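You operate a simulated robot arm through the tools that you are given. There is no shell and no other tool.

You run a simulated two-armed robot. Do the job below in one go: nothing can be reset, and whatever is moved stays where it is left.

JOB
Hold the sorting tray on the top of the long table steady with one hand and flip the stopper the other way with the other.

Only the result counts: the job must be done as asked and must still hold three seconds after the hand-in. Knocking over, shifting, dropping, spilling or breaking anything else fails it. A push-on lid holds only when it is set on centred and level and pressed home; a screw cap is set on level and turned clockwise until tight.

ROBOT AND FRAMES
Two 7-joint arms with two-finger grippers on one trunk, on a base that moves. Base frame: it is fixed to the floor where the robot stands at the start and does not move with it; the origin is under the middle of the robot, x ahead of it, y to its left, z up; the surface under the hand at the start is at about z = 740. Units: mm, degrees, N and s.
The left shoulder is at the start at [60, 123, 945], the right one opposite. With the tool pointing down near the work surface each hand reaches from about 320 to 780 mm from the robot's upright axis, wherever it stands, measured 20 degrees to its own side. Places, roughly: stopper [700, -100, 800]. Payload 1.47 kg a hand.
Tool frame (each hand has its own): the origin (TCP) lies between the finger pads and is the grasp point; the fingertips stand 16 mm ahead of it; z points along the fingers, y is the line along which they close. The gripper opens to 87 mm; its body begins 55 mm behind the TCP.
Orientation is told as [roll, pitch, yaw] about the base's x, y, z axes, in that order, counted from this pose: with the fingers straight down and closing along the base's y, the tool's x points along the base's -x, its y along +y and its z along -z.

CONTROLS
- The arms move only by the tool drive_tool. It takes "left_moves", "right_moves" or both (then of equal length, played together; a hand with none holds still); each is a list of rows, each a list of 7 numbers: the shift along the tool's x, y, z in units of 20 mm (1.0 is 20 mm), then the turn, a rotation vector about the tool's x, y, z in units of 4 degrees (1.0 is 4 degrees), then the finger opening in mm, from 0 to 87. In form: [[tx, ty, tz, wx, wy, wz, fingers], ...]. A call has 1 to 20 rows; each row shifts and turns the commanded pose from where the row before left it, along the tool's axes as they then stand. A call with a number of a shift or a turn outside -1 to 1 is refused whole. Each row takes 0.2 s and may step no farther than 50 mm and 8.6 degrees from the row before; otherwise, or with a gripper value out of range, the whole call is refused. Where a pose cannot be reached the arm comes as near as it can. A force on the tool above 40 N (or 10 N above the force at the start of the call, whichever is more), or a blocked arm, ends the call early, and 0.2 s more pass. The fingers move at their own pace (about 153 mm/s each) and stop on an object; they squeeze with about 23 N. The grip force told is the motor's: it shows also when the fingers shut on nothing. Time passes only in rows, and 0.2 s behind the last, so rows that do not move let the fingers close. The reply holds the time, the measured pose of the TCP, the force on the tool along the base axes, the opening and the grip force, in the units named above and with some noise, with the torque about the TCP (base axes, N m) and any sound that the robot's microphone picked up.
- Cameras (640 x 400 px; columns grow to the right, rows downward): "scene" is now at [94.5, -3.1, 1511.4]; the picture's right is [-0.05, -1.00, 0.00], its down [-0.65, 0.03, -0.76] and it looks along [0.76, -0.04, -0.65] (base axes); focal length 251 px, centre (320, 200). "left" rides on the left gripper at [73, -12, -90] in its tool frame; the picture's right is [0.16, 0.99, 0.00], its down [-0.72, 0.12, -0.68] and it looks along [-0.67, 0.11, 0.73] (tool axes); focal length 247 px, centre (320, 200). "right" rides on the right gripper at [73, 12, -90] in its tool frame; the picture's right is [-0.16, 0.99, 0.00], its down [-0.72, -0.12, -0.68] and it looks along [-0.67, -0.11, 0.73] (tool axes); focal length 247 px, centre (320, 200). There is no depth. A picture from a camera that has moved, and an enlarged one, comes with that camera's place and axes in the base frame and with its lens.
- grab_frame(camera): a new picture of that camera. The clock stands still meanwhile.
- slide_trunk(by): moves the trunk up (or, below 0, down) by that many mm; the arms and the scene camera ride with it, the base frame stays. It gives what a move gives, with no picture.
- drive_base(legs): drives the robot by 1 to 6 legs, each [ahead, left, turn to the left] in mm, mm and degrees, along the robot's own axes; the way and the turn of a leg run together, so that a leg with both is an arc; at most 1500 mm and 180 degrees a leg. The arms and the cameras ride along, it lands a little off, and it stops where it bumps. It gives what a move gives.
- head_to(pan, tilt): turns the head with the scene camera to pan (to the left, within 120 degrees either way) and tilt (down, from -29 to 69), counted from straight ahead of the robot. It gives what a move gives.
- close_up(camera, box): a new picture of the part [left, top, right, bottom] of that camera's present view, enlarged. The clock stands still meanwhile.
- hand_in(): hands the job in; it is judged then, once.

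Places have to be worked out from the pictures, the camera data and where the tool is seen. Open the grippers and draw the arms clear of the work before you hand the job in, unless the task says otherwise.

The tools are called after "Request:" as a command line: name --argument value ..., lists and objects as JSON in quotes. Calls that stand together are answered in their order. drive_tool: Moves the arms, as the interface text tells. Its arguments: {"type":"object","properties":{"left_moves":{"type":"array"},"right_moves":{"type":"array"}},"required":[]} The other tools are called the same way: slide_trunk (by) moves the trunk up or down; drive_base (legs) drives the base; head_to (pan, tilt) turns the head that bears the scene camera; grab_frame (camera) takes a picture; close_up (camera, box) takes an enlarged picture of a part of a camera's view; hand_in () hands the job in.

At the start:

```text
t: 0.0
left_position: [539.3, 131.8, 1133.5]
left_tool_rot: [0.0, 0.0, 0.0]
left_force: [0.2, 0.7, -0.2]
left_wrist_torque: [-0.01, 0.02, 0.02]
left_gripper_width: 87.0
left_grip_force: 0.1
right_position: [485.6, -331.6, 1124.1]
right_tool_rot: [0.1, 0.0, 0.0]
right_force: [0.1, -0.1, 0.5]
right_wrist_torque: [0.02, -0.01, 0.02]
right_gripper_width: 86.8
right_grip_force: 0.0
trunk travel left (down, up): [-100.0, 130.0]
robot x, y, heading: [-4.5, -1.5, -0.2]
head pan, tilt (commanded): [-2.7, 40.9]
```

scene: 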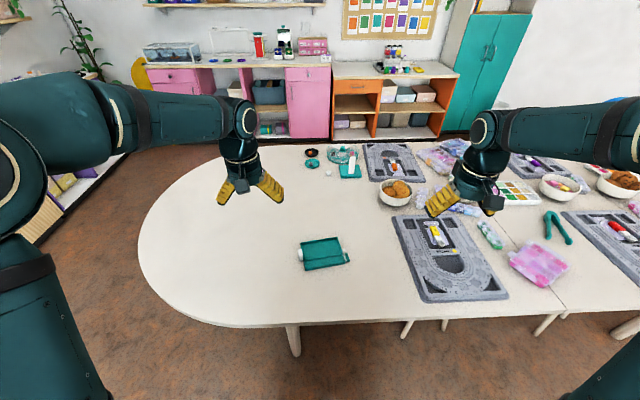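
right: 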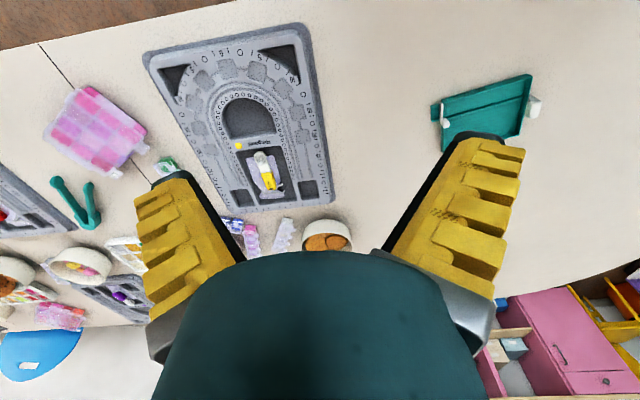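
left: 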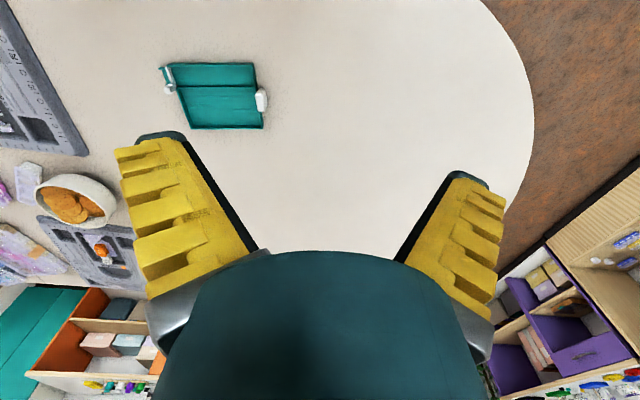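

The teal object on the near side of the table looks like the sorting tray, with white knobs at both ends. I take enlarged views to make out the tray and its stopper.

Request:
close_up --camera "scene" --box '[270, 210, 380, 290]'

Request:
close_up --camera "left" --box '[130, 40, 300, 150]'

Request:
close_up --camera "right" --box '[410, 60, 570, 160]'

```text
5.00 times, centred on (325, 250) of scene
camera zoom: at [94.5, -3.1, 1511.4], right [-0.05, -1.0, 0.0], down [-0.65, 0.03, -0.76], along [0.76, -0.04, -0.65], focal length 1254 px, centre (295, -50)
```

zoom: 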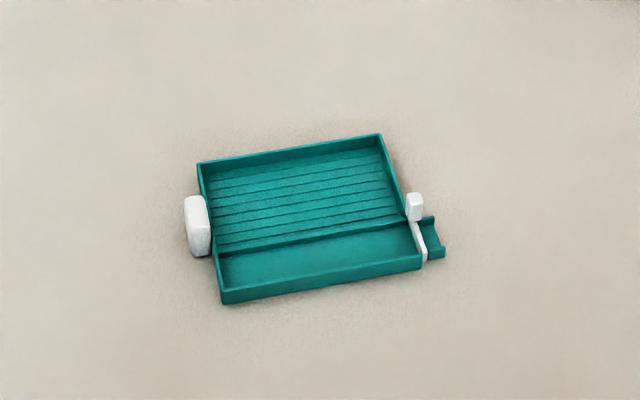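

```text
3.64 times, centred on (215, 95) of left
camera zoom: at [466.7, 121.5, 1223.6], right [-0.16, 0.99, 0.0], down [0.72, 0.12, 0.68], along [0.67, 0.11, -0.73], focal length 898 px, centre (702, 582)
```

zoom: 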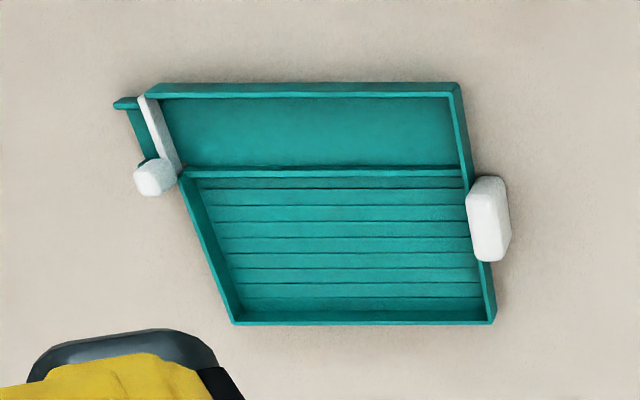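

```text
4.00 times, centred on (490, 110) of right
camera zoom: at [412.5, -319.4, 1214.1], right [0.16, 0.99, 0.0], down [0.72, -0.12, 0.68], along [0.67, -0.11, -0.73], focal length 988 px, centre (-360, 560)
```

zoom: 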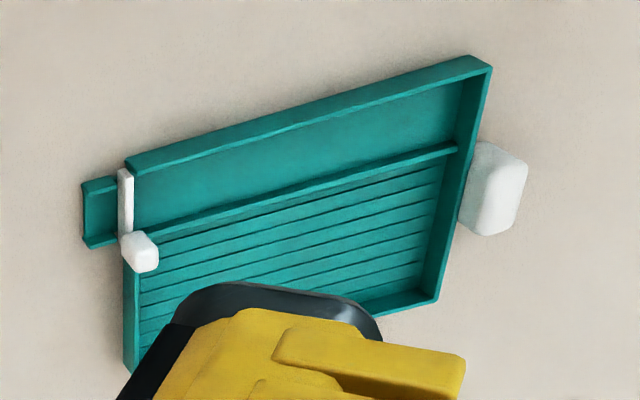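

The tray is about 145 x 125 mm, turned roughly 9°. It has a white grip at its left end near [659, 37, 770] and a white lever (the stopper) with a knob near [667, -122, 770], closing the channel at its right end. I lower both hands partway, well clear of the tray, to look closer.

Request:
drive_tool --left_moves '[[-0.254, 0, 0.97, 0, 0, 0, 87], [-0.254, 0, 0.97, 0, 0, 0, 87], [-0.254, 0, 0.97, 0, 0, 0, 87], [-0.254, 0, 0.97, 0, 0, 0, 87], [-0.254, 0, 0.97, 0, 0, 0, 87], [-0.254, 0, 0.97, 0, 0, 0, 87], [-0.254, 0, 0.97, 0, 0, 0, 87], [-0.254, 0, 0.97, 0, 0, 0, 87], [-0.254, 0, 0.97, 0, 0, 0, 87], [-0.254, 0, 0.97, 0, 0, 0, 87], [-0.254, 0, 0.97, 0, 0, 0, 87], [-0.254, 0, 0.97, 0, 0, 0, 87]]' --right_moves '[[-0.475, 0.757, 0.933, 0, 0, 0, 87], [-0.475, 0.757, 0.933, 0, 0, 0, 87], [-0.475, 0.757, 0.933, 0, 0, 0, 87], [-0.475, 0.757, 0.933, 0, 0, 0, 87], [-0.475, 0.757, 0.933, 0, 0, 0, 87], [-0.475, 0.757, 0.933, 0, 0, 0, 87], [-0.475, 0.757, 0.933, 0, 0, 0, 87], [-0.475, 0.757, 0.933, 0, 0, 0, 87], [-0.475, 0.757, 0.933, 0, 0, 0, 87], [-0.475, 0.757, 0.933, 0, 0, 0, 87], [-0.475, 0.757, 0.933, 0, 0, 0, 87], [-0.475, 0.757, 0.933, 0, 0, 0, 87]]'

Request:
grab_frame --camera "right"

Request:
grab_frame --camera "left"

Request:
grab_frame --camera "scene"

```text
t: 2.6
left_position: [600.1, 134.1, 899.2]
left_tool_rot: [0.0, 0.0, 0.1]
left_force: [0.3, -0.5, -0.2]
left_wrist_torque: [-0.01, 0.03, -0.03]
left_gripper_width: 87.0
left_grip_force: 0.1
right_position: [600.9, -147.4, 898.3]
right_tool_rot: [0.1, 0.0, 0.0]
right_force: [0.2, -0.4, -0.4]
right_wrist_torque: [0.01, 0.01, 0.05]
right_gripper_width: 87.0
right_grip_force: 0.0
trunk travel left (down, up): [-100.0, 130.0]
robot x, y, heading: [1.7, -0.5, 0.2]
head pan, tilt (commanded): [-2.7, 40.9]
```

```text
taken
camera right: at [527.4, -136.5, 987.4], right [0.16, 0.99, 0.0], down [0.72, -0.12, 0.68], along [0.67, -0.11, -0.73], focal length 247 px, centre (320, 200)
```

right: 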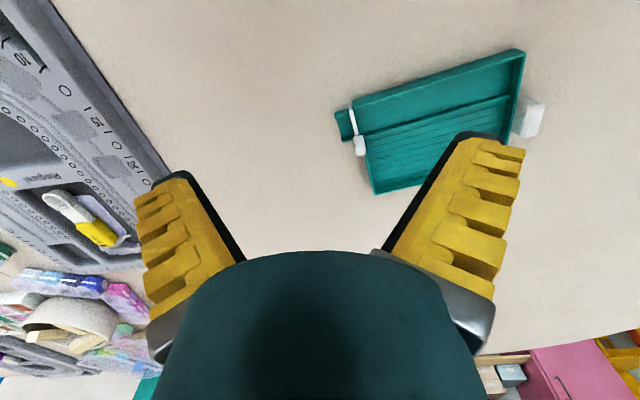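

```text
taken
camera left: at [527.7, 123.1, 988.9], right [-0.16, 0.99, 0.0], down [0.72, 0.12, 0.68], along [0.67, 0.11, -0.73], focal length 247 px, centre (320, 200)
```

left: 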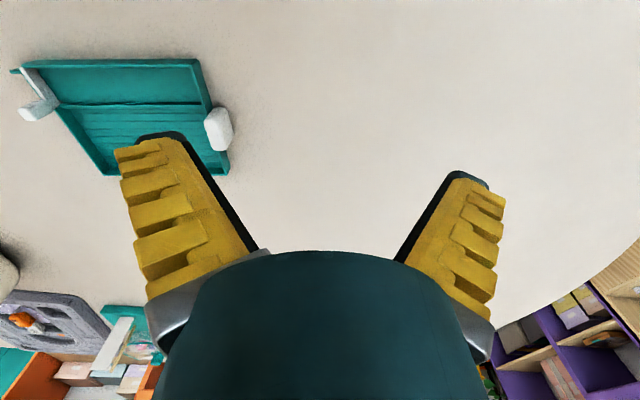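

```text
taken
camera scene: at [95.6, -2.9, 1511.2], right [-0.05, -1.0, 0.0], down [-0.65, 0.03, -0.76], along [0.75, -0.04, -0.66], focal length 251 px, centre (320, 200)
```

scene: 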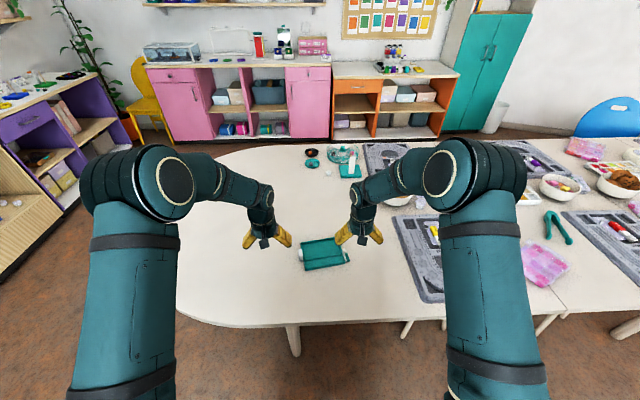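

Now I enlarge the stopper from the right wrist camera and from the other cameras.

Request:
close_up --camera "right" --box '[320, 90, 400, 140]'

Request:
close_up --camera "right" --box '[320, 100, 400, 200]'

Request:
close_up --camera "left" --box '[0, 40, 240, 190]'

Request:
close_up --camera "scene" --box '[290, 225, 354, 265]'

```text
8.00 times, centred on (360, 115) of right
camera zoom: at [527.4, -136.5, 987.4], right [0.16, 0.99, 0.0], down [0.72, -0.12, 0.68], along [0.67, -0.11, -0.73], focal length 1976 px, centre (0, 880)
```

zoom: 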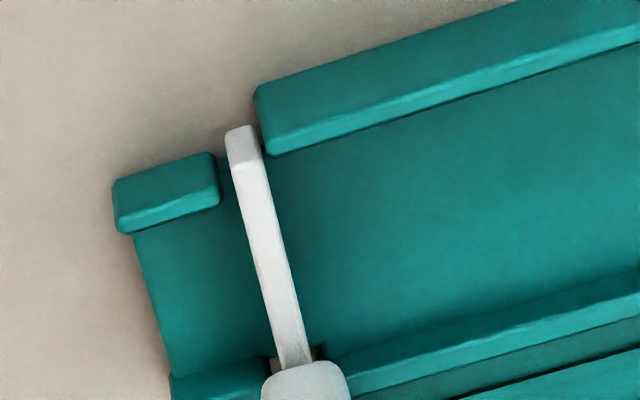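

```text
4.00 times, centred on (360, 150) of right
camera zoom: at [527.4, -136.5, 987.4], right [0.16, 0.99, 0.0], down [0.72, -0.12, 0.68], along [0.67, -0.11, -0.73], focal length 988 px, centre (160, 400)
```

zoom: 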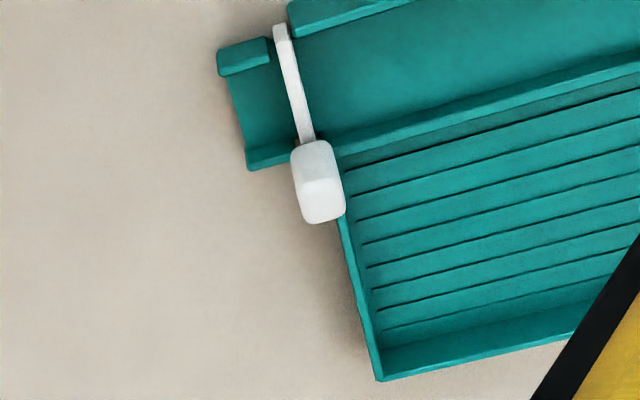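

```text
2.67 times, centred on (120, 115) of left
camera zoom: at [527.7, 123.1, 988.9], right [-0.16, 0.99, 0.0], down [0.72, 0.12, 0.68], along [0.67, 0.11, -0.73], focal length 659 px, centre (853, 427)
```

zoom: 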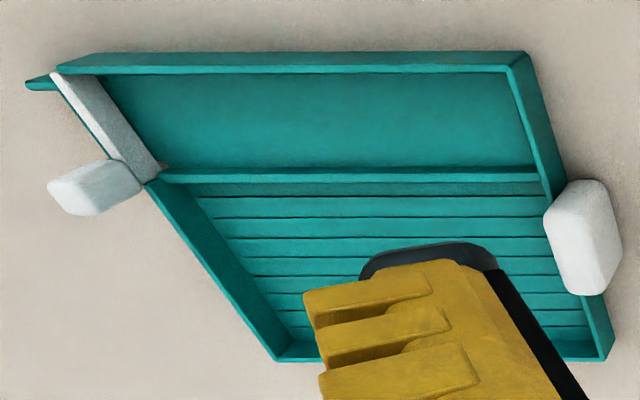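

```text
10.00 times, centred on (322, 245) of scene
camera zoom: at [95.6, -2.9, 1511.2], right [-0.05, -1.0, 0.0], down [-0.65, 0.03, -0.76], along [0.75, -0.04, -0.66], focal length 2509 px, centre (300, -250)
```

zoom: 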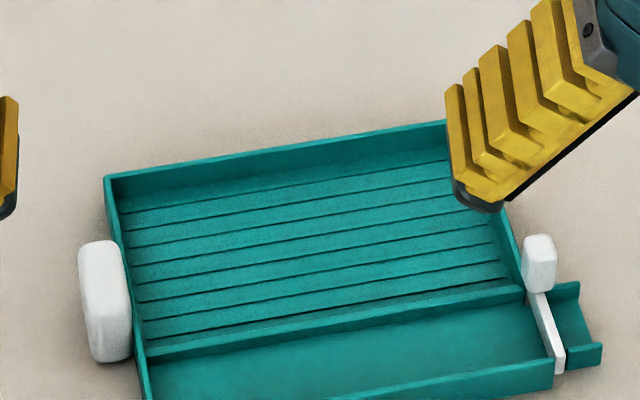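

The stopper looks like a plate standing across the channel end, with a handle rising at the divider, where its hinge seems to be. To understand the hinge, I lower the right hand behind the tray on the robot side and pitch it for a flatter view.

Request:
drive_tool --right_moves '[[0.75, 0.09, 0.85, 0, 0, 0, 87], [0.75, 0.09, 0.85, 0, 0, 0, 87], [0.75, 0.09, 0.85, 0, 0, 0, 87], [0.75, 0.09, 0.85, 0, 0, 0, 87], [0, 0, 0, 0, -1, 0, 87], [0, 0, 0, 0, -1, 0, 87], [0, 0, 0, 0, -1, 0, 87], [0, 0, 0, 0, -1, 0, 87], [0, 0, 0, 0, -1, 0, 87]]'

Request:
grab_frame --camera "right"

Request:
close_up --camera "right" --box '[310, 150, 390, 200]'

Request:
close_up --camera "scene" --box '[320, 235, 360, 260]'

```text
t: 4.6
left_position: [600.7, 134.9, 900.1]
left_tool_rot: [0.1, -0.1, 0.0]
left_force: [-0.6, 1.1, 0.0]
left_wrist_torque: [0.0, -0.02, 0.02]
left_gripper_width: 86.8
left_grip_force: 0.0
right_position: [539.2, -143.1, 831.9]
right_tool_rot: [0.0, -20.1, 0.0]
right_force: [-0.5, -0.5, -0.6]
right_wrist_torque: [0.01, -0.02, 0.01]
right_gripper_width: 86.9
right_grip_force: 0.0
trunk travel left (down, up): [-100.0, 130.0]
robot x, y, heading: [-0.0, 0.9, -0.0]
head pan, tilt (commanded): [-2.7, 40.9]
```

```text
taken
camera right: at [439.9, -131.2, 892.0], right [0.15, 0.99, 0.05], down [0.45, -0.12, 0.89], along [0.88, -0.11, -0.46], focal length 247 px, centre (320, 200)
```

right: 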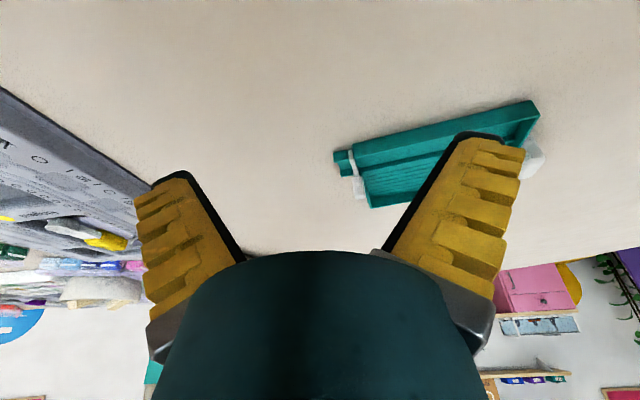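

```text
8.00 times, centred on (350, 175) of right
camera zoom: at [439.9, -131.2, 892.0], right [0.15, 0.99, 0.05], down [0.45, -0.12, 0.89], along [0.88, -0.11, -0.46], focal length 1976 px, centre (80, 400)
```

zoom: 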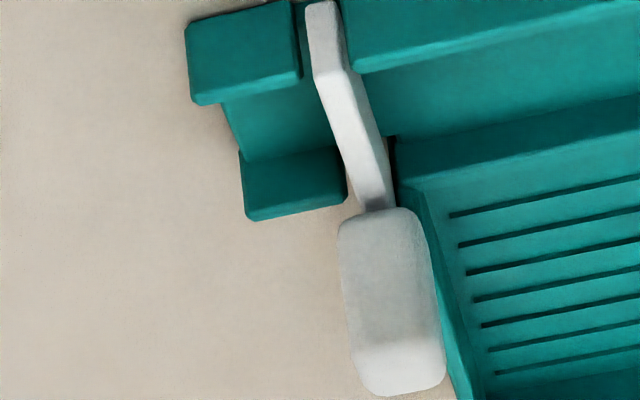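

```text
16.00 times, centred on (340, 248) of scene
camera zoom: at [94.4, -2.8, 1511.4], right [-0.05, -1.0, 0.0], down [-0.65, 0.03, -0.76], along [0.76, -0.04, -0.65], focal length 4014 px, centre (0, -560)
```

zoom: 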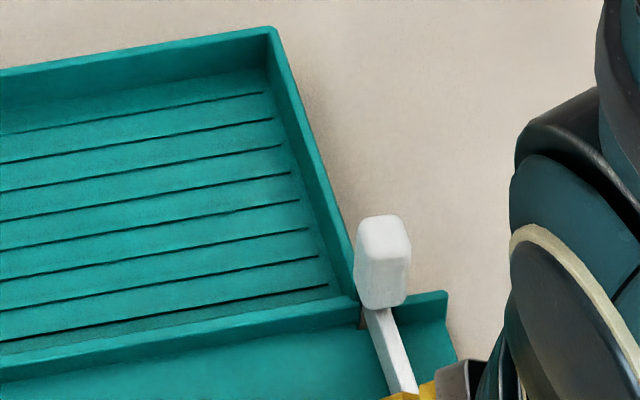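

The images are upside down. The knob stands about 20 mm tall beside the tray's end wall, in line with the plate that sits in a slot. I zoom in further to find the hinge pin.

Request:
close_up --camera "right" --box '[340, 155, 372, 175]'

Request:
close_up --camera "right" --box '[340, 170, 380, 210]'

Request:
close_up --camera "left" --box '[5, 60, 85, 125]'

```text
16.00 times, centred on (356, 165) of right
camera zoom: at [439.9, -131.2, 892.0], right [0.15, 0.99, 0.05], down [0.45, -0.12, 0.89], along [0.88, -0.11, -0.46], focal length 3952 px, centre (-256, 760)
```

zoom: 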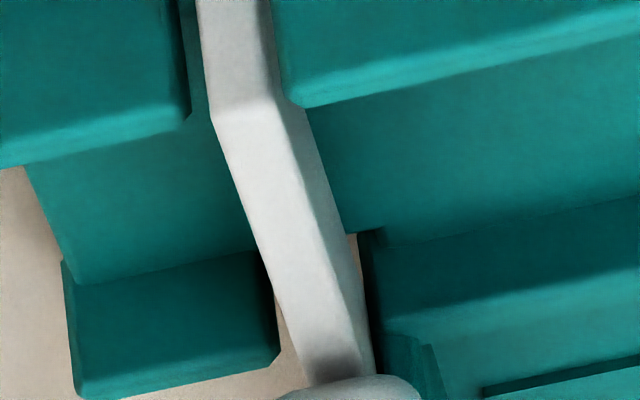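

```text
10.00 times, centred on (360, 190) of right
camera zoom: at [439.9, -131.2, 892.0], right [0.15, 0.99, 0.05], down [0.45, -0.12, 0.89], along [0.88, -0.11, -0.46], focal length 2470 px, centre (-80, 300)
```

zoom: 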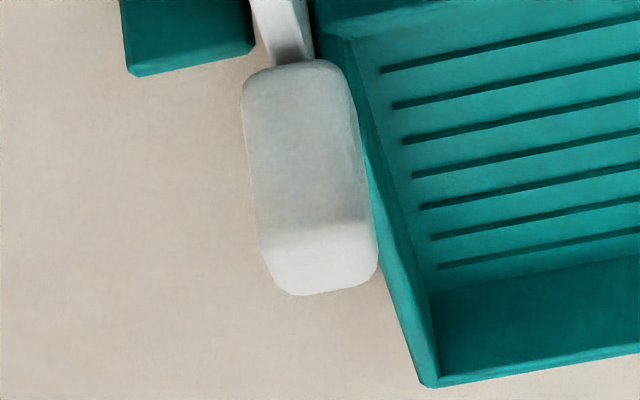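

```text
6.15 times, centred on (45, 92) of left
camera zoom: at [526.9, 123.0, 989.8], right [-0.16, 0.99, 0.0], down [0.72, 0.12, 0.68], along [0.67, 0.11, -0.73], focal length 1520 px, centre (2012, 862)
```

zoom: 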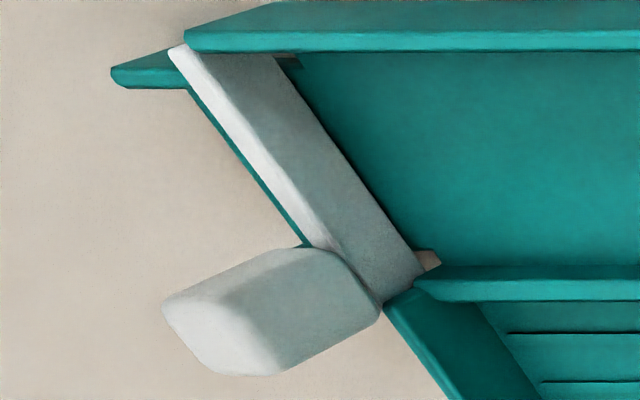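

The plate runs in slots through both walls, so it can only swing in its own upright plane. I move the right hand out to the right and yaw it 88° to see that plane from the side.

Request:
drive_tool --right_moves '[[0, 0, 0, 0, 1, 0, 87], [0, 0, 0, 0, 1, 0, 87], [0, 0, 0, 0, 1, 0, 87], [0, 0, 0, 0, 1, 0, 87], [0, 0, 0, 0, 1, 0, 87], [0, -0.5, -0.9, 0, 0, 0, 87], [-0.1, -0.9, -0.6, 0, 0, 0, 87], [-0.75, -0.9, 0, 0, 0, 0, 87], [-0.75, -0.9, 0, 0, 0, 0, 87], [-0.75, -0.9, 0, 0, 0, 0, 87], [-0.75, -0.9, 0, 0, 0, 0, 87], [-0.75, -0.9, 0, 0, 0, 0, 87], [-0.75, -0.9, 0, 0, 0, 0, 87], [-0.75, -0.9, 0, 0, 0, 0, 87], [-0.75, -0.3, 0, 0, 0, 0, 87]]'

Request:
drive_tool --right_moves '[[0, 0, 0, 0, 0, -1, 87], [0, 0, 0, 0, 0, -1, 87], [0, 0, 0, 0, 0, -1, 87], [0, 0, 0, 0, 0, -1, 87], [0, 0, 0, 0, 0, -1, 87], [0, 0, 0, 0, 0, -1, 87], [0, 0, 0, 0, 0, -1, 87], [0, 0, 0, 0, 0, -1, 87], [0, 0, 0, 0, 0, -1, 87], [0, 0, 0, 0, 0, -1, 87], [0, 0, 0, 0, 0, -1, 87], [0, 0, 0, 0, 0, -1, 87], [0, 0, 0, 0, 0, -1, 87], [0, 0, 0, 0, 0, -1, 87], [0, 0, 0, 0, 0, -1, 87], [0, 0, 0, 0, 0, -1, 87], [0, 0, 0, 0, 0, -1, 87], [0, 0, 0, 0, 0, -1, 87], [0, 0, 0, 0, 0, -1, 87], [0, 0, 0, 0, 0, -1, 87]]'

Request:
grab_frame --camera "right"

Request:
grab_frame --camera "scene"

```text
t: 7.8
left_position: [600.1, 133.4, 900.3]
left_tool_rot: [0.0, 0.0, 0.0]
left_force: [0.0, 0.3, 0.4]
left_wrist_torque: [0.02, -0.01, -0.02]
left_gripper_width: 87.1
left_grip_force: 0.1
right_position: [663.6, -303.1, 863.2]
right_tool_rot: [0.0, -0.1, 0.1]
right_force: [0.4, -0.5, 0.0]
right_wrist_torque: [0.05, 0.0, -0.01]
right_gripper_width: 87.1
right_grip_force: 0.0
trunk travel left (down, up): [-100.0, 130.0]
robot x, y, heading: [1.2, 3.2, -0.1]
head pan, tilt (commanded): [-2.7, 40.9]
```

```text
t: 12.0
left_position: [599.9, 132.2, 900.2]
left_tool_rot: [0.0, -0.1, 0.0]
left_force: [0.5, -0.8, 0.3]
left_wrist_torque: [0.02, 0.0, -0.01]
left_gripper_width: 87.0
left_grip_force: 0.0
right_position: [661.4, -304.0, 861.3]
right_tool_rot: [0.0, 0.0, 80.1]
right_force: [0.3, 0.1, -0.5]
right_wrist_torque: [0.0, 0.03, 0.01]
right_gripper_width: 87.2
right_grip_force: 0.0
trunk travel left (down, up): [-100.0, 130.0]
robot x, y, heading: [-1.7, -0.1, 0.2]
head pan, tilt (commanded): [-2.7, 40.9]
```

```text
taken
camera right: at [637.4, -373.3, 951.4], right [-0.95, 0.33, 0.0], down [0.24, 0.69, 0.68], along [0.22, 0.64, -0.73], focal length 247 px, centre (320, 200)
```

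right: 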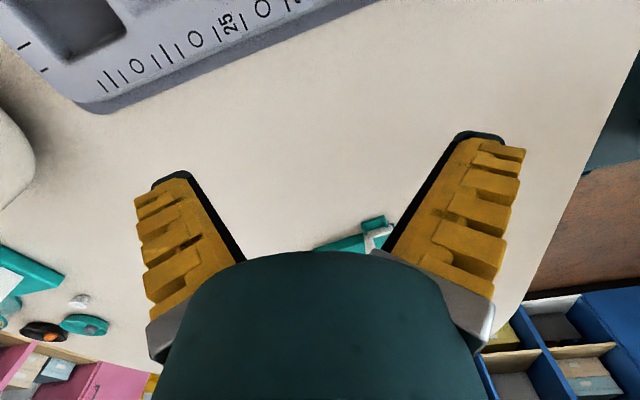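

```text
taken
camera scene: at [94.6, -3.2, 1511.3], right [-0.05, -1.0, 0.0], down [-0.65, 0.03, -0.76], along [0.76, -0.04, -0.65], focal length 251 px, centre (320, 200)
```

scene: 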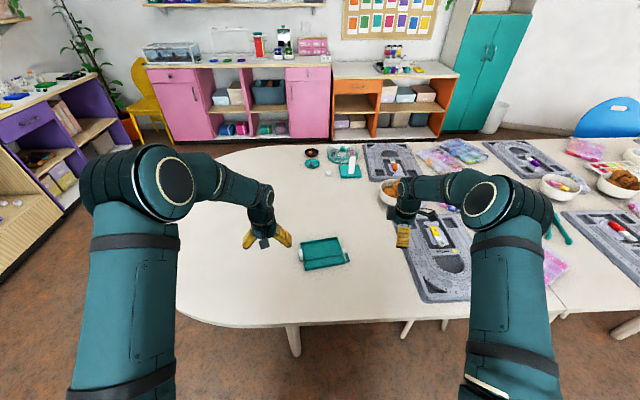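

The gripper body hides the stopper, so I pitch the right hand 16° to bring it between the fingers in the picture.

Request:
drive_tool --right_moves '[[0, 0, 0, 0, -1, 0, 87], [0, 0, 0, 0, -1, 0, 87], [0, 0, 0, 0, -1, 0, 87], [0, 0, 0, 0, -1, 0, 87], [0, 0, 0, 0, -0.5, 0, 87]]'

Request:
grab_frame --camera "right"

Request:
close_up --camera "right" --box '[330, 160, 410, 210]'

```text
t: 13.2
left_position: [599.7, 133.7, 899.5]
left_tool_rot: [0.1, 0.0, 0.0]
left_force: [-0.2, 1.0, 0.1]
left_wrist_torque: [-0.02, -0.01, 0.01]
left_gripper_width: 87.3
left_grip_force: 0.1
right_position: [661.4, -302.8, 861.9]
right_tool_rot: [0.0, -18.1, 80.0]
right_force: [0.1, -0.3, 0.1]
right_wrist_torque: [-0.02, -0.01, 0.01]
right_gripper_width: 87.2
right_grip_force: 0.0
trunk travel left (down, up): [-100.0, 130.0]
robot x, y, heading: [-2.2, -0.6, -0.1]
head pan, tilt (commanded): [-2.7, 40.9]
```

```text
taken
camera right: at [633.4, -396.5, 924.8], right [-0.95, 0.32, 0.05], down [0.2, 0.45, 0.87], along [0.26, 0.83, -0.49], focal length 247 px, centre (320, 200)
```

right: 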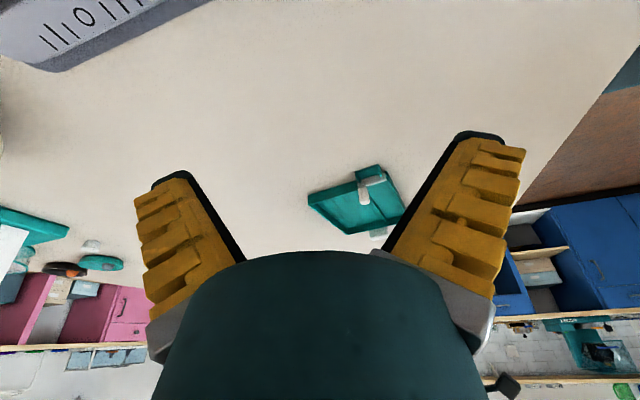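

```text
8.00 times, centred on (370, 185) of right
camera zoom: at [633.4, -396.5, 924.8], right [-0.95, 0.32, 0.05], down [0.2, 0.45, 0.87], along [0.26, 0.83, -0.49], focal length 1976 px, centre (-80, 320)
```

zoom: 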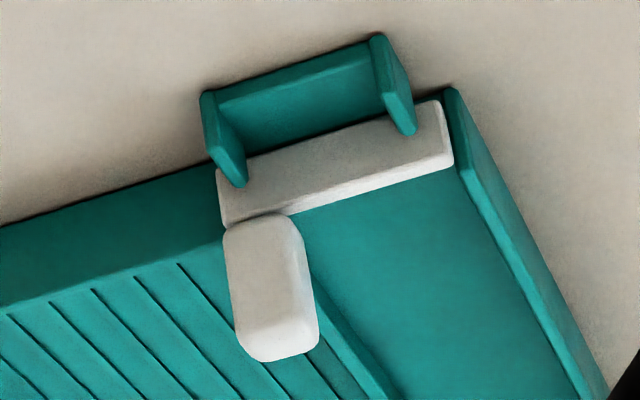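

The side view shows it clearly (upside down): the plate spans the channel and the knob stands at its far end by the divider, upright within a degree or two. Next I look closely at the white hold grip at the tray's left end.

Request:
close_up --camera "left" --box '[176, 85, 256, 185]'

Request:
close_up --camera "scene" --box '[290, 235, 322, 275]'

Request:
close_up --camera "scene" --box '[290, 230, 360, 275]'

```text
4.00 times, centred on (216, 135) of left
camera zoom: at [526.9, 122.8, 989.8], right [-0.16, 0.99, 0.0], down [0.72, 0.12, 0.68], along [0.67, 0.11, -0.73], focal length 988 px, centre (736, 460)
```

zoom: 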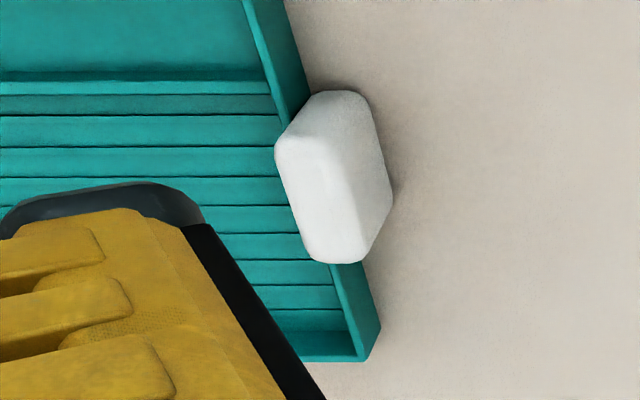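

```text
10.00 times, centred on (306, 255) of scene
camera zoom: at [94.5, -3.1, 1511.4], right [-0.05, -1.0, 0.0], down [-0.65, 0.03, -0.76], along [0.76, -0.04, -0.65], focal length 2509 px, centre (460, -350)
```

zoom: 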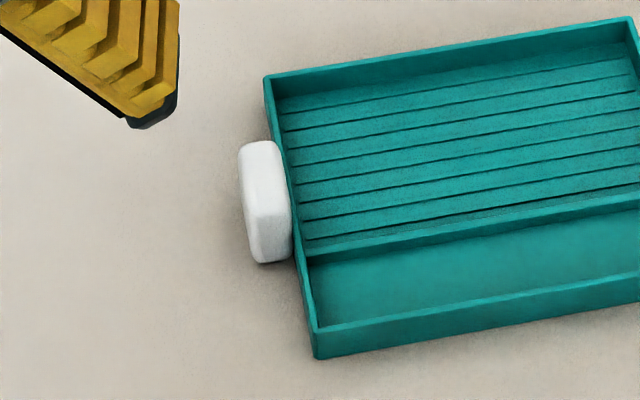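

```text
8.89 times, centred on (325, 252) of scene
camera zoom: at [94.5, -3.1, 1511.4], right [-0.05, -1.0, 0.0], down [-0.65, 0.03, -0.76], along [0.76, -0.04, -0.65], focal length 2230 px, centre (276, -267)
```

zoom: 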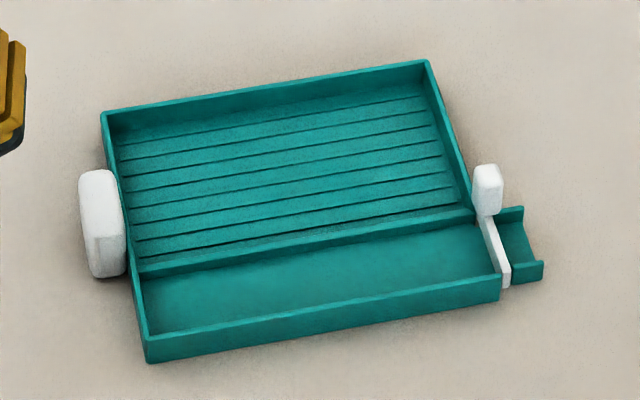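

The grip is a block of about 35 x 16 mm with its top centred near [654, 43, 778], and the tray is yawed about 9°. I bring the left hand over that end and yaw it -81°, so its fingers can close along the block's length from outside the tray.

Request:
drive_tool --left_moves '[[-0.9, -0.2, 0, 0, 0, 0, 87], [-0.9, -0.2, 0, 0, 0, 0, 87], [-0.85, -0.25, 0, 0, 0, 0, 87], [0, 0, 0, 0, 0, 1, 87], [0, 0, 0, 0, 0, 1, 87], [0, 0, 0, 0, 0, 1, 87], [0, 0, 0, 0, 0, 1, 87], [0, 0, 0, 0, 0, 1, 87], [0, 0, 0, 0, 0, 1, 87], [0, 0, 0, 0, 0, 1, 87], [0, 0, 0, 0, 0, 1, 87], [0, 0, 0, 0, 0, 1, 87], [0, 0, 0, 0, 0, 1, 87], [0, 0, 0, 0, 0, 1, 87], [0, 0, 0, 0, 0, 1, 87], [0, 0, 0, 0, 0, 1, 87], [0, 0, 0, 0, 0, 1, 87], [0, 0, 0, 0, 0, 1, 87], [0, 0, 0, 0, 0, 1, 87], [0, 0, 0, 0, 0, 1, 87]]'

Request:
drive_tool --left_moves '[[0, 0, 0, 0, 0, 1, 87], [0, 0, 0, 0, 0, 1, 87], [0, 0, 0, 0, 0, 1, 87], [0, 0, 0, 0, 0, 0.25, 87]]'

Request:
grab_frame --camera "left"

Request:
grab_frame --camera "scene"

```text
t: 17.4
left_position: [654.5, 119.3, 902.4]
left_tool_rot: [0.0, 0.0, -68.1]
left_force: [0.8, 0.0, 0.2]
left_wrist_torque: [0.01, 0.0, 0.01]
left_gripper_width: 86.9
left_grip_force: 0.1
right_position: [661.8, -303.9, 863.8]
right_tool_rot: [0.0, -18.0, 80.0]
right_force: [-0.7, -0.1, 0.3]
right_wrist_torque: [0.02, -0.01, -0.02]
right_gripper_width: 87.1
right_grip_force: 0.0
trunk travel left (down, up): [-100.0, 130.0]
robot x, y, heading: [3.3, 1.8, -0.2]
head pan, tilt (commanded): [-2.7, 40.9]
```

```text
t: 18.4
left_position: [652.7, 119.6, 901.0]
left_tool_rot: [0.0, 0.0, -81.1]
left_force: [0.3, -0.5, 0.4]
left_wrist_torque: [0.0, -0.02, 0.01]
left_gripper_width: 87.0
left_grip_force: 0.0
right_position: [661.9, -303.8, 862.3]
right_tool_rot: [0.0, -18.0, 80.0]
right_force: [0.0, 0.2, 0.6]
right_wrist_torque: [-0.04, 0.02, 0.0]
right_gripper_width: 87.3
right_grip_force: 0.0
trunk travel left (down, up): [-100.0, 130.0]
robot x, y, heading: [4.6, 0.7, 0.2]
head pan, tilt (commanded): [-2.7, 40.9]
```

```text
taken
camera left: at [630.7, 190.2, 990.9], right [0.95, 0.31, 0.0], down [0.23, -0.7, 0.68], along [0.21, -0.65, -0.73], focal length 247 px, centre (320, 200)
```

left: 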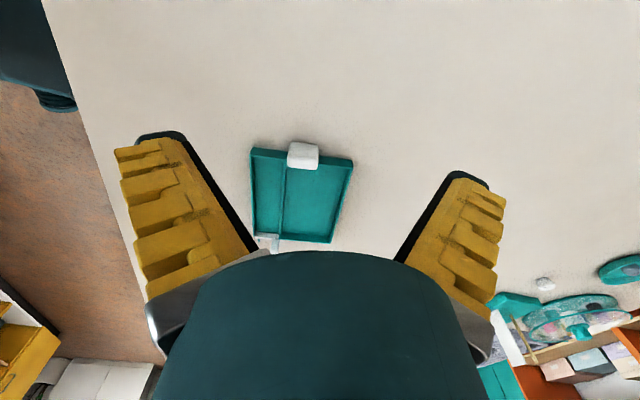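

```text
taken
camera scene: at [94.5, -3.1, 1511.4], right [-0.05, -1.0, 0.0], down [-0.65, 0.03, -0.76], along [0.76, -0.04, -0.65], focal length 251 px, centre (320, 200)
```

scene: 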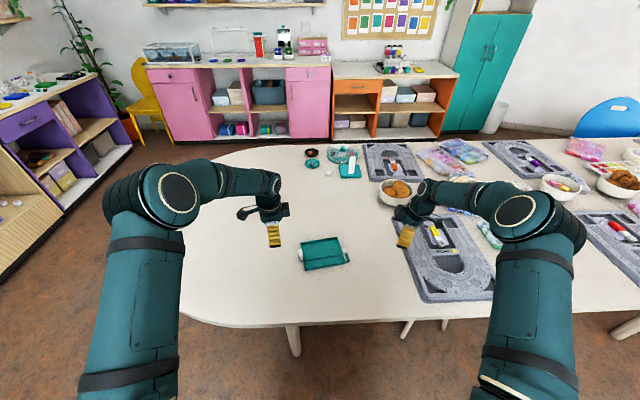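

The left hand is aligned with the tray. I zoom on the grip in this view to place it exactly.

Request:
close_up --camera "left" --box '[240, 125, 368, 205]'

Request:
close_up --camera "left" --box '[240, 180, 360, 255]'

```text
5.00 times, centred on (304, 165) of left
camera zoom: at [630.7, 190.2, 990.9], right [0.95, 0.31, 0.0], down [0.23, -0.7, 0.68], along [0.21, -0.65, -0.73], focal length 1235 px, centre (400, 375)
```

zoom: 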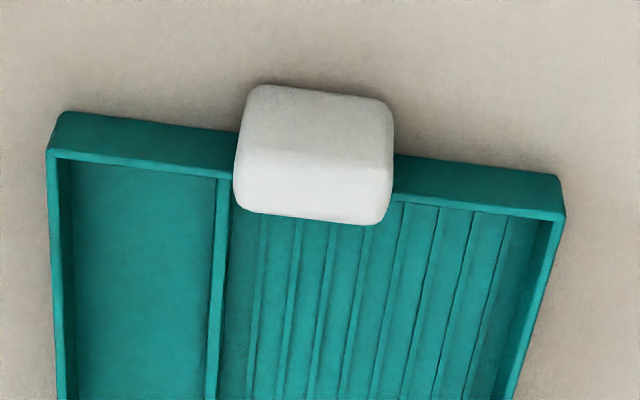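

```text
5.33 times, centred on (300, 218) of left
camera zoom: at [630.7, 190.2, 990.9], right [0.95, 0.31, 0.0], down [0.23, -0.7, 0.68], along [0.21, -0.65, -0.73], focal length 1317 px, centre (427, 107)
```

zoom: 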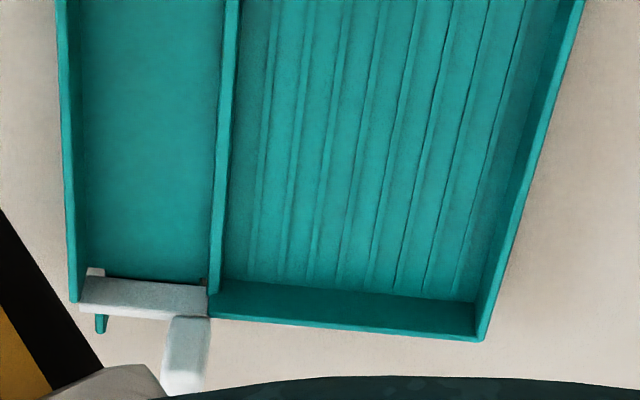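

Three sight lines agree: the grip's top centre is at [660, 41, 770], it is about 32 mm long and 17 mm wide, and the wall top is at z = 757. I move the left hand above it, biased 6 mm outward to clear the wall, and stop at z = 800 to check.

Request:
drive_tool --left_moves '[[-0.91, -0.058, 0, 0, 0, 0, 87], [-0.91, -0.058, 0, 0, 0, 0, 87], [-0.91, -0.058, 0, 0, 0, 0, 87], [-0.91, -0.058, 0, 0, 0, 0, 87], [0, 0, 0.85, 0, 0, 0, 87], [0, 0, 0.85, 0, 0, 0, 87], [0, 0, 0.85, 0, 0, 0, 87], [0, 0, 0.85, 0, 0, 0, 87], [0, 0, 0.85, 0, 0, 0, 87], [0, 0, 0.8, 0, 0, 0, 87]]'

Request:
grab_frame --camera "left"

Request:
close_up --camera "scene" --box '[270, 220, 366, 280]'

```text
t: 20.6
left_position: [660.6, 45.3, 799.2]
left_tool_rot: [0.0, -0.1, -81.0]
left_force: [0.0, -0.6, 0.8]
left_wrist_torque: [0.02, 0.02, 0.03]
left_gripper_width: 87.0
left_grip_force: 0.2
right_position: [661.2, -303.0, 862.2]
right_tool_rot: [0.0, -18.0, 80.0]
right_force: [0.2, 0.1, -0.4]
right_wrist_torque: [-0.01, 0.01, 0.0]
right_gripper_width: 87.2
right_grip_force: 0.0
trunk travel left (down, up): [-100.0, 130.0]
robot x, y, heading: [3.2, -0.3, 0.3]
head pan, tilt (commanded): [-2.7, 40.9]
```

```text
taken
camera left: at [638.2, 116.2, 889.5], right [0.95, 0.31, 0.0], down [0.23, -0.7, 0.68], along [0.21, -0.65, -0.73], focal length 247 px, centre (320, 200)
```

left: 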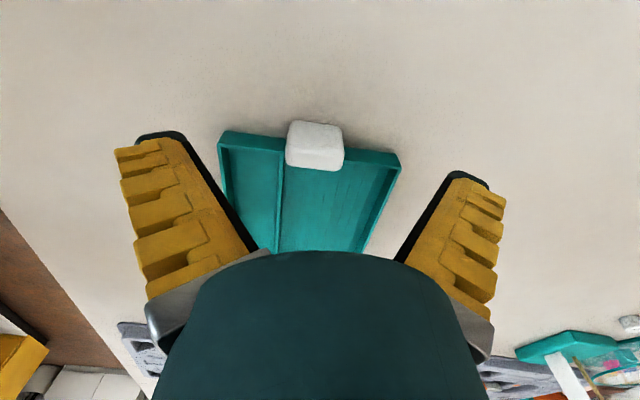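

```text
6.67 times, centred on (318, 250) of scene
camera zoom: at [94.7, -3.1, 1511.3], right [-0.05, -1.0, 0.0], down [-0.65, 0.03, -0.76], along [0.76, -0.04, -0.65], focal length 1673 px, centre (333, -133)
```

zoom: 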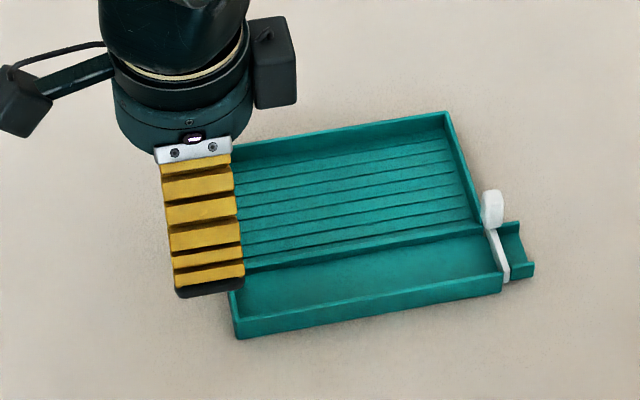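

The scene view shows the fingers are about 35 mm wide, so at this spot they would come down on the end wall. I shift 8 mm farther outward, then descend to z = 762 with the fingers open.

Request:
drive_tool --left_moves '[[0.4, -0.045, 0, 0, 0, 0, 87], [0, 0, 0.5, 0, 0, 0, 87], [0, 0, 0.5, 0, 0, 0, 87], [0, 0, 0.45, 0, 0, 0, 87], [0, 0, 0.4, 0, 0, 0, 87]]'

Request:
grab_frame --camera "left"

Request:
close_up --camera "scene" --box '[270, 220, 366, 280]'

```text
t: 21.8
left_position: [659.0, 55.2, 763.0]
left_tool_rot: [0.1, -0.1, -81.1]
left_force: [0.7, 1.3, -0.3]
left_wrist_torque: [0.0, -0.02, 0.0]
left_gripper_width: 87.3
left_grip_force: 0.2
right_position: [661.7, -302.6, 862.6]
right_tool_rot: [-0.1, -18.0, 79.9]
right_force: [-0.5, 0.1, 0.2]
right_wrist_torque: [0.03, -0.01, 0.0]
right_gripper_width: 87.2
right_grip_force: 0.1
trunk travel left (down, up): [-100.0, 130.0]
robot x, y, heading: [-1.2, 1.1, 0.1]
head pan, tilt (commanded): [-2.7, 40.9]
```

```text
taken
camera left: at [635.3, 125.9, 853.4], right [0.95, 0.31, 0.0], down [0.23, -0.7, 0.68], along [0.21, -0.65, -0.73], focal length 247 px, centre (320, 200)
```

left: 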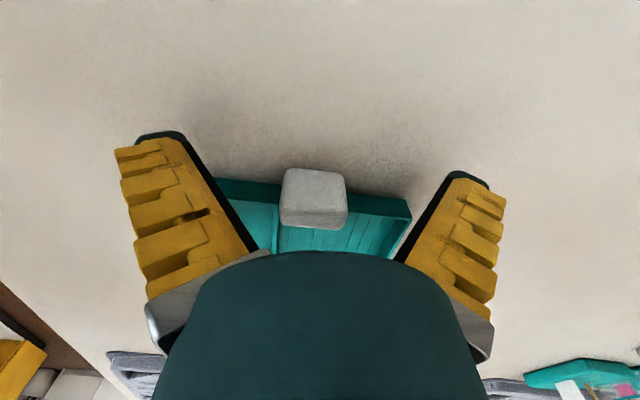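

```text
6.67 times, centred on (318, 250) of scene
camera zoom: at [94.6, -3.1, 1511.3], right [-0.05, -1.0, 0.0], down [-0.65, 0.03, -0.76], along [0.76, -0.04, -0.65], focal length 1673 px, centre (333, -133)
```

zoom: 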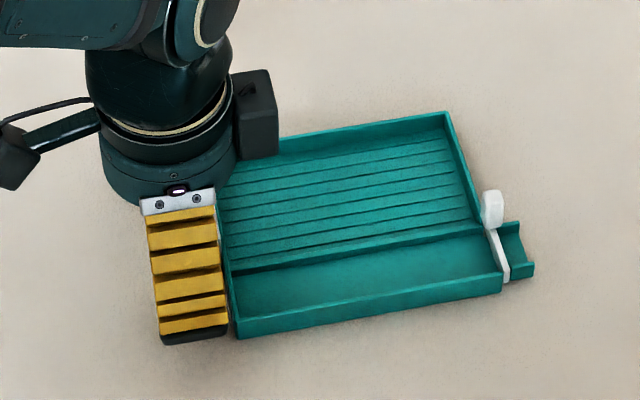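

The open fingers straddle the grip outside the tray, centred to within about 1 mm. I close the left gripper in gentle steps.

Request:
drive_tool --left_moves '[[0, -0.025, 0, 0, 0, 0, 70], [0, 0, 0, 0, 0, 0, 55], [0, 0, 0, 0, 0, 0, 45], [0, 0, 0, 0, 0, 0, 40], [0, 0, 0, 0, 0, 0, 37], [0, 0, 0, 0, 0, 0, 35], [0, 0, 0, 0, 0, 0, 33], [0, 0, 0, 0, 0, 0, 31], [0, 0, 0, 0, 0, 0, 28], [0, 0, 0, 0, 0, 0, 20], [0, 0, 0, 0, 0, 0, 10], [0, 0, 0, 0, 0, 0, 0], [0, 0, 0, 0, 0, 0, 0]]'

Request:
grab_frame --camera "left"

Request:
close_up --camera "scene" --box '[270, 220, 366, 280]'

```text
t: 24.6
left_position: [657.8, 54.9, 764.7]
left_tool_rot: [0.2, 0.0, -81.0]
left_force: [-0.4, 1.6, 9.2]
left_wrist_torque: [-0.07, -0.01, 0.0]
left_gripper_width: 29.3
left_grip_force: 23.0
right_position: [660.6, -303.8, 863.5]
right_tool_rot: [0.1, -18.0, 80.0]
right_force: [0.0, -0.4, 0.2]
right_wrist_torque: [0.01, -0.01, -0.04]
right_gripper_width: 87.2
right_grip_force: 0.1
trunk travel left (down, up): [-100.0, 130.0]
robot x, y, heading: [0.2, 2.2, -0.1]
head pan, tilt (commanded): [-2.7, 40.9]
```

```text
taken
camera left: at [634.5, 125.6, 854.7], right [0.95, 0.31, 0.0], down [0.23, -0.7, 0.68], along [0.21, -0.65, -0.73], focal length 247 px, centre (320, 200)
```

left: 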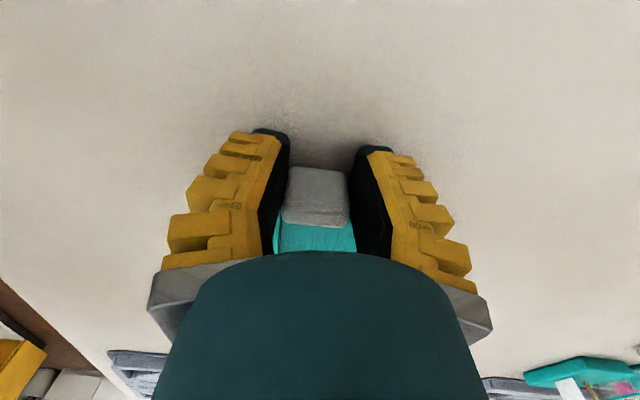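

```text
6.67 times, centred on (318, 250) of scene
camera zoom: at [93.6, -3.1, 1511.5], right [-0.05, -1.0, 0.0], down [-0.65, 0.03, -0.76], along [0.76, -0.04, -0.65], focal length 1673 px, centre (333, -133)
```

zoom: 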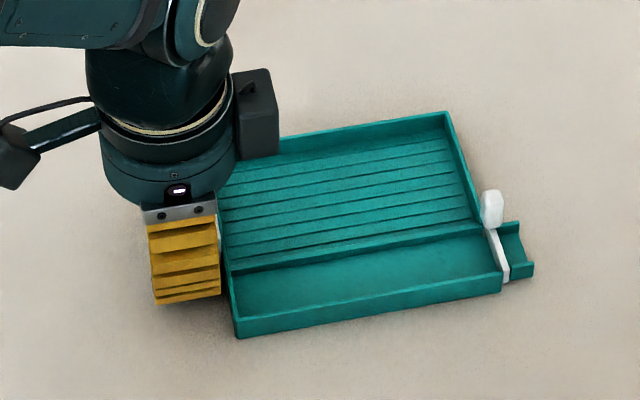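

The left gripper holds the grip at 29 mm with 23 N, and the tray has not moved. My sight lines put the knob top at [661, -118, 778] and its foot at about z = 760. I level the right hand, yaw it to 99° along the tray, and bring it above the knob.

Request:
drive_tool --right_moves '[[0, 0, 0, 0, 1, 0, 87], [0, 0, 0, 0, 1, 0, 87], [0, 0, 0, 0, 1, 0, 87], [0, 0, 0, 0, 1, 0, 87], [0, 0, 0, 0, 0.5, 0, 87], [0, 0, 0, 0, 0, -0.95, 87], [0, 0, 0, 0, 0, -0.95, 87], [0, 0, 0, 0, 0, -0.95, 87], [0, 0, 0, 0, 0, -0.95, 87], [0, 0, 0, 0, 0, -0.95, 87], [-0.914, -0.144, 0.165, 0, 0, 0, 87], [-0.914, -0.144, 0.165, 0, 0, 0, 87], [-0.914, -0.144, 0.165, 0, 0, 0, 87], [-0.914, -0.144, 0.165, 0, 0, 0, 87], [-0.914, -0.144, 0.165, 0, 0, 0, 87], [-0.914, -0.144, 0.165, 0, 0, 0, 87], [-0.914, -0.144, 0.165, 0, 0, 0, 87], [-0.914, -0.144, 0.165, 0, 0, 0, 87], [-0.914, -0.144, 0.165, 0, 0, 0, 87], [-0.914, -0.144, 0.165, 0, 0, 0, 87]]'

Request:
grab_frame --camera "right"

Request:
close_up --camera "scene" --box '[270, 210, 382, 280]'

```text
t: 28.8
left_position: [657.6, 53.8, 764.5]
left_tool_rot: [0.0, 0.0, -80.9]
left_force: [3.1, 1.2, 8.7]
left_wrist_torque: [-0.07, -0.03, 0.03]
left_gripper_width: 29.1
left_grip_force: 22.8
right_position: [660.8, -116.3, 830.3]
right_tool_rot: [0.0, 0.0, 99.0]
right_force: [-0.3, 0.7, 0.4]
right_wrist_torque: [-0.03, 0.0, -0.02]
right_gripper_width: 87.1
right_grip_force: 0.0
trunk travel left (down, up): [-100.0, 130.0]
robot x, y, heading: [-1.2, -1.0, -0.0]
head pan, tilt (commanded): [-2.7, 40.9]
```

```text
taken
camera right: at [660.8, -189.2, 920.2], right [-1.0, 0.0, 0.0], down [0.0, 0.73, 0.68], along [0.0, 0.68, -0.73], focal length 247 px, centre (320, 200)
```

right: 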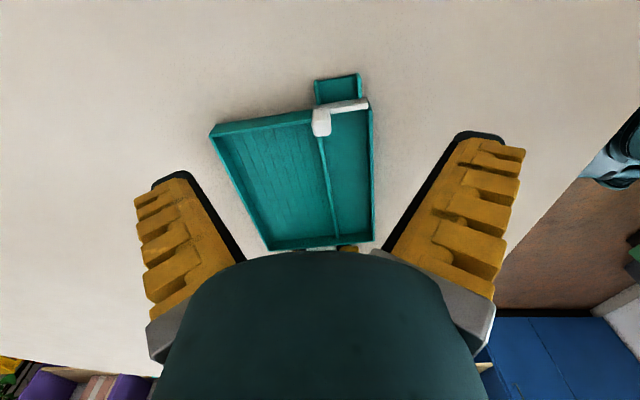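

```text
5.71 times, centred on (326, 245) of scene
camera zoom: at [93.9, -2.9, 1511.4], right [-0.05, -1.0, 0.0], down [-0.65, 0.03, -0.76], along [0.76, -0.04, -0.65], focal length 1434 px, centre (286, -57)
```

zoom: 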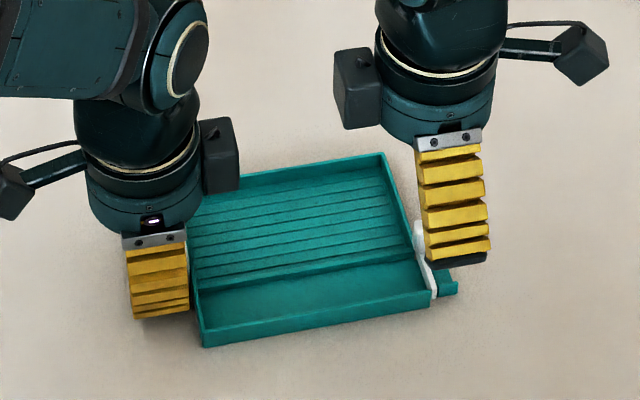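

The right hand hangs straight over the knob. I zoom in on the stopper from here for one more position check before lowering.

Request:
close_up --camera "right" --box '[290, 65, 386, 155]'

```text
4.44 times, centred on (338, 110) of right
camera zoom: at [660.8, -189.2, 920.2], right [-1.0, 0.0, 0.0], down [0.0, 0.73, 0.68], along [0.0, 0.68, -0.73], focal length 1098 px, centre (240, 600)
```

zoom: 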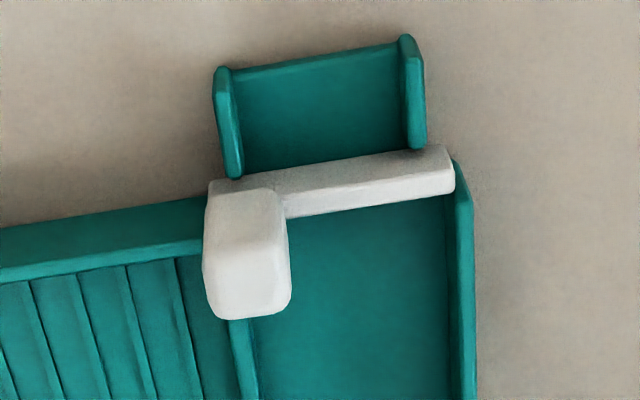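

This view puts the knob top at [660, -117.5, 778], in agreement. I lower the right hand to z = 781 with the fingers straddling the knob at 50 mm. Then I shift 15 mm away from the robot so the near pad comes close behind the knob.

Request:
drive_tool --right_moves '[[0, 0, 0.6, 0, 0, 0, 60], [0, 0, 0.6, 0, 0, 0, 50], [0, 0, 0.6, 0, 0, 0, 50], [0, 0, 0.65, 0, 0, 0, 50], [0, -0.4, 0, 0, 0, 0, 50], [0, -0.35, 0, 0, 0, 0, 50], [0, 0, 0, 0, 0, 0, 50]]'

Request:
grab_frame --camera "right"

Request:
close_up --camera "scene" --box '[310, 215, 374, 265]'

```text
t: 30.4
left_position: [657.4, 55.0, 765.0]
left_tool_rot: [-0.1, 0.0, -81.0]
left_force: [0.0, -0.9, 6.7]
left_wrist_torque: [-0.08, 0.02, 0.0]
left_gripper_width: 28.8
left_grip_force: 23.2
right_position: [675.7, -116.2, 780.2]
right_tool_rot: [0.0, 0.0, 99.0]
right_force: [0.5, 0.3, -0.7]
right_wrist_torque: [-0.02, 0.0, 0.03]
right_gripper_width: 55.4
right_grip_force: 4.2
trunk travel left (down, up): [-100.0, 130.0]
robot x, y, heading: [-3.0, 4.6, 0.1]
head pan, tilt (commanded): [-2.7, 40.9]
```

```text
taken
camera right: at [675.8, -189.7, 869.6], right [-1.0, 0.0, 0.0], down [0.0, 0.73, 0.68], along [0.0, 0.68, -0.73], focal length 247 px, centre (320, 200)
```

right: 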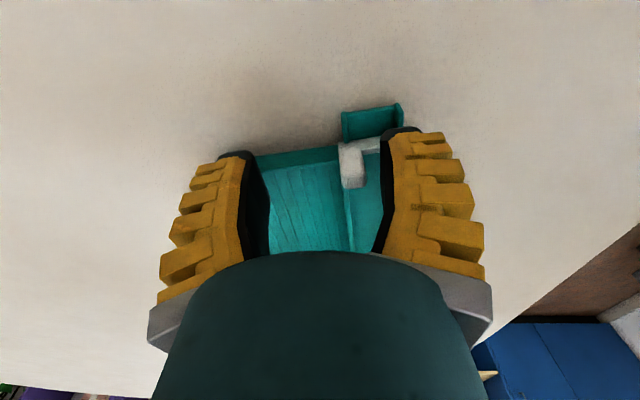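

```text
8.00 times, centred on (342, 240) of scene
camera zoom: at [93.8, -3.2, 1511.4], right [-0.05, -1.0, 0.0], down [-0.65, 0.03, -0.76], along [0.76, -0.04, -0.65], focal length 2007 px, centre (144, -120)
```

zoom: 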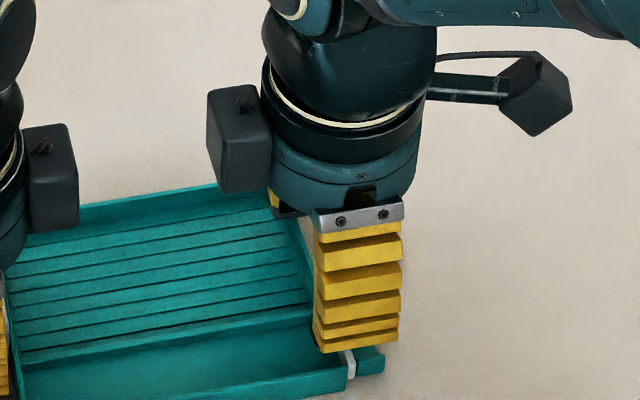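

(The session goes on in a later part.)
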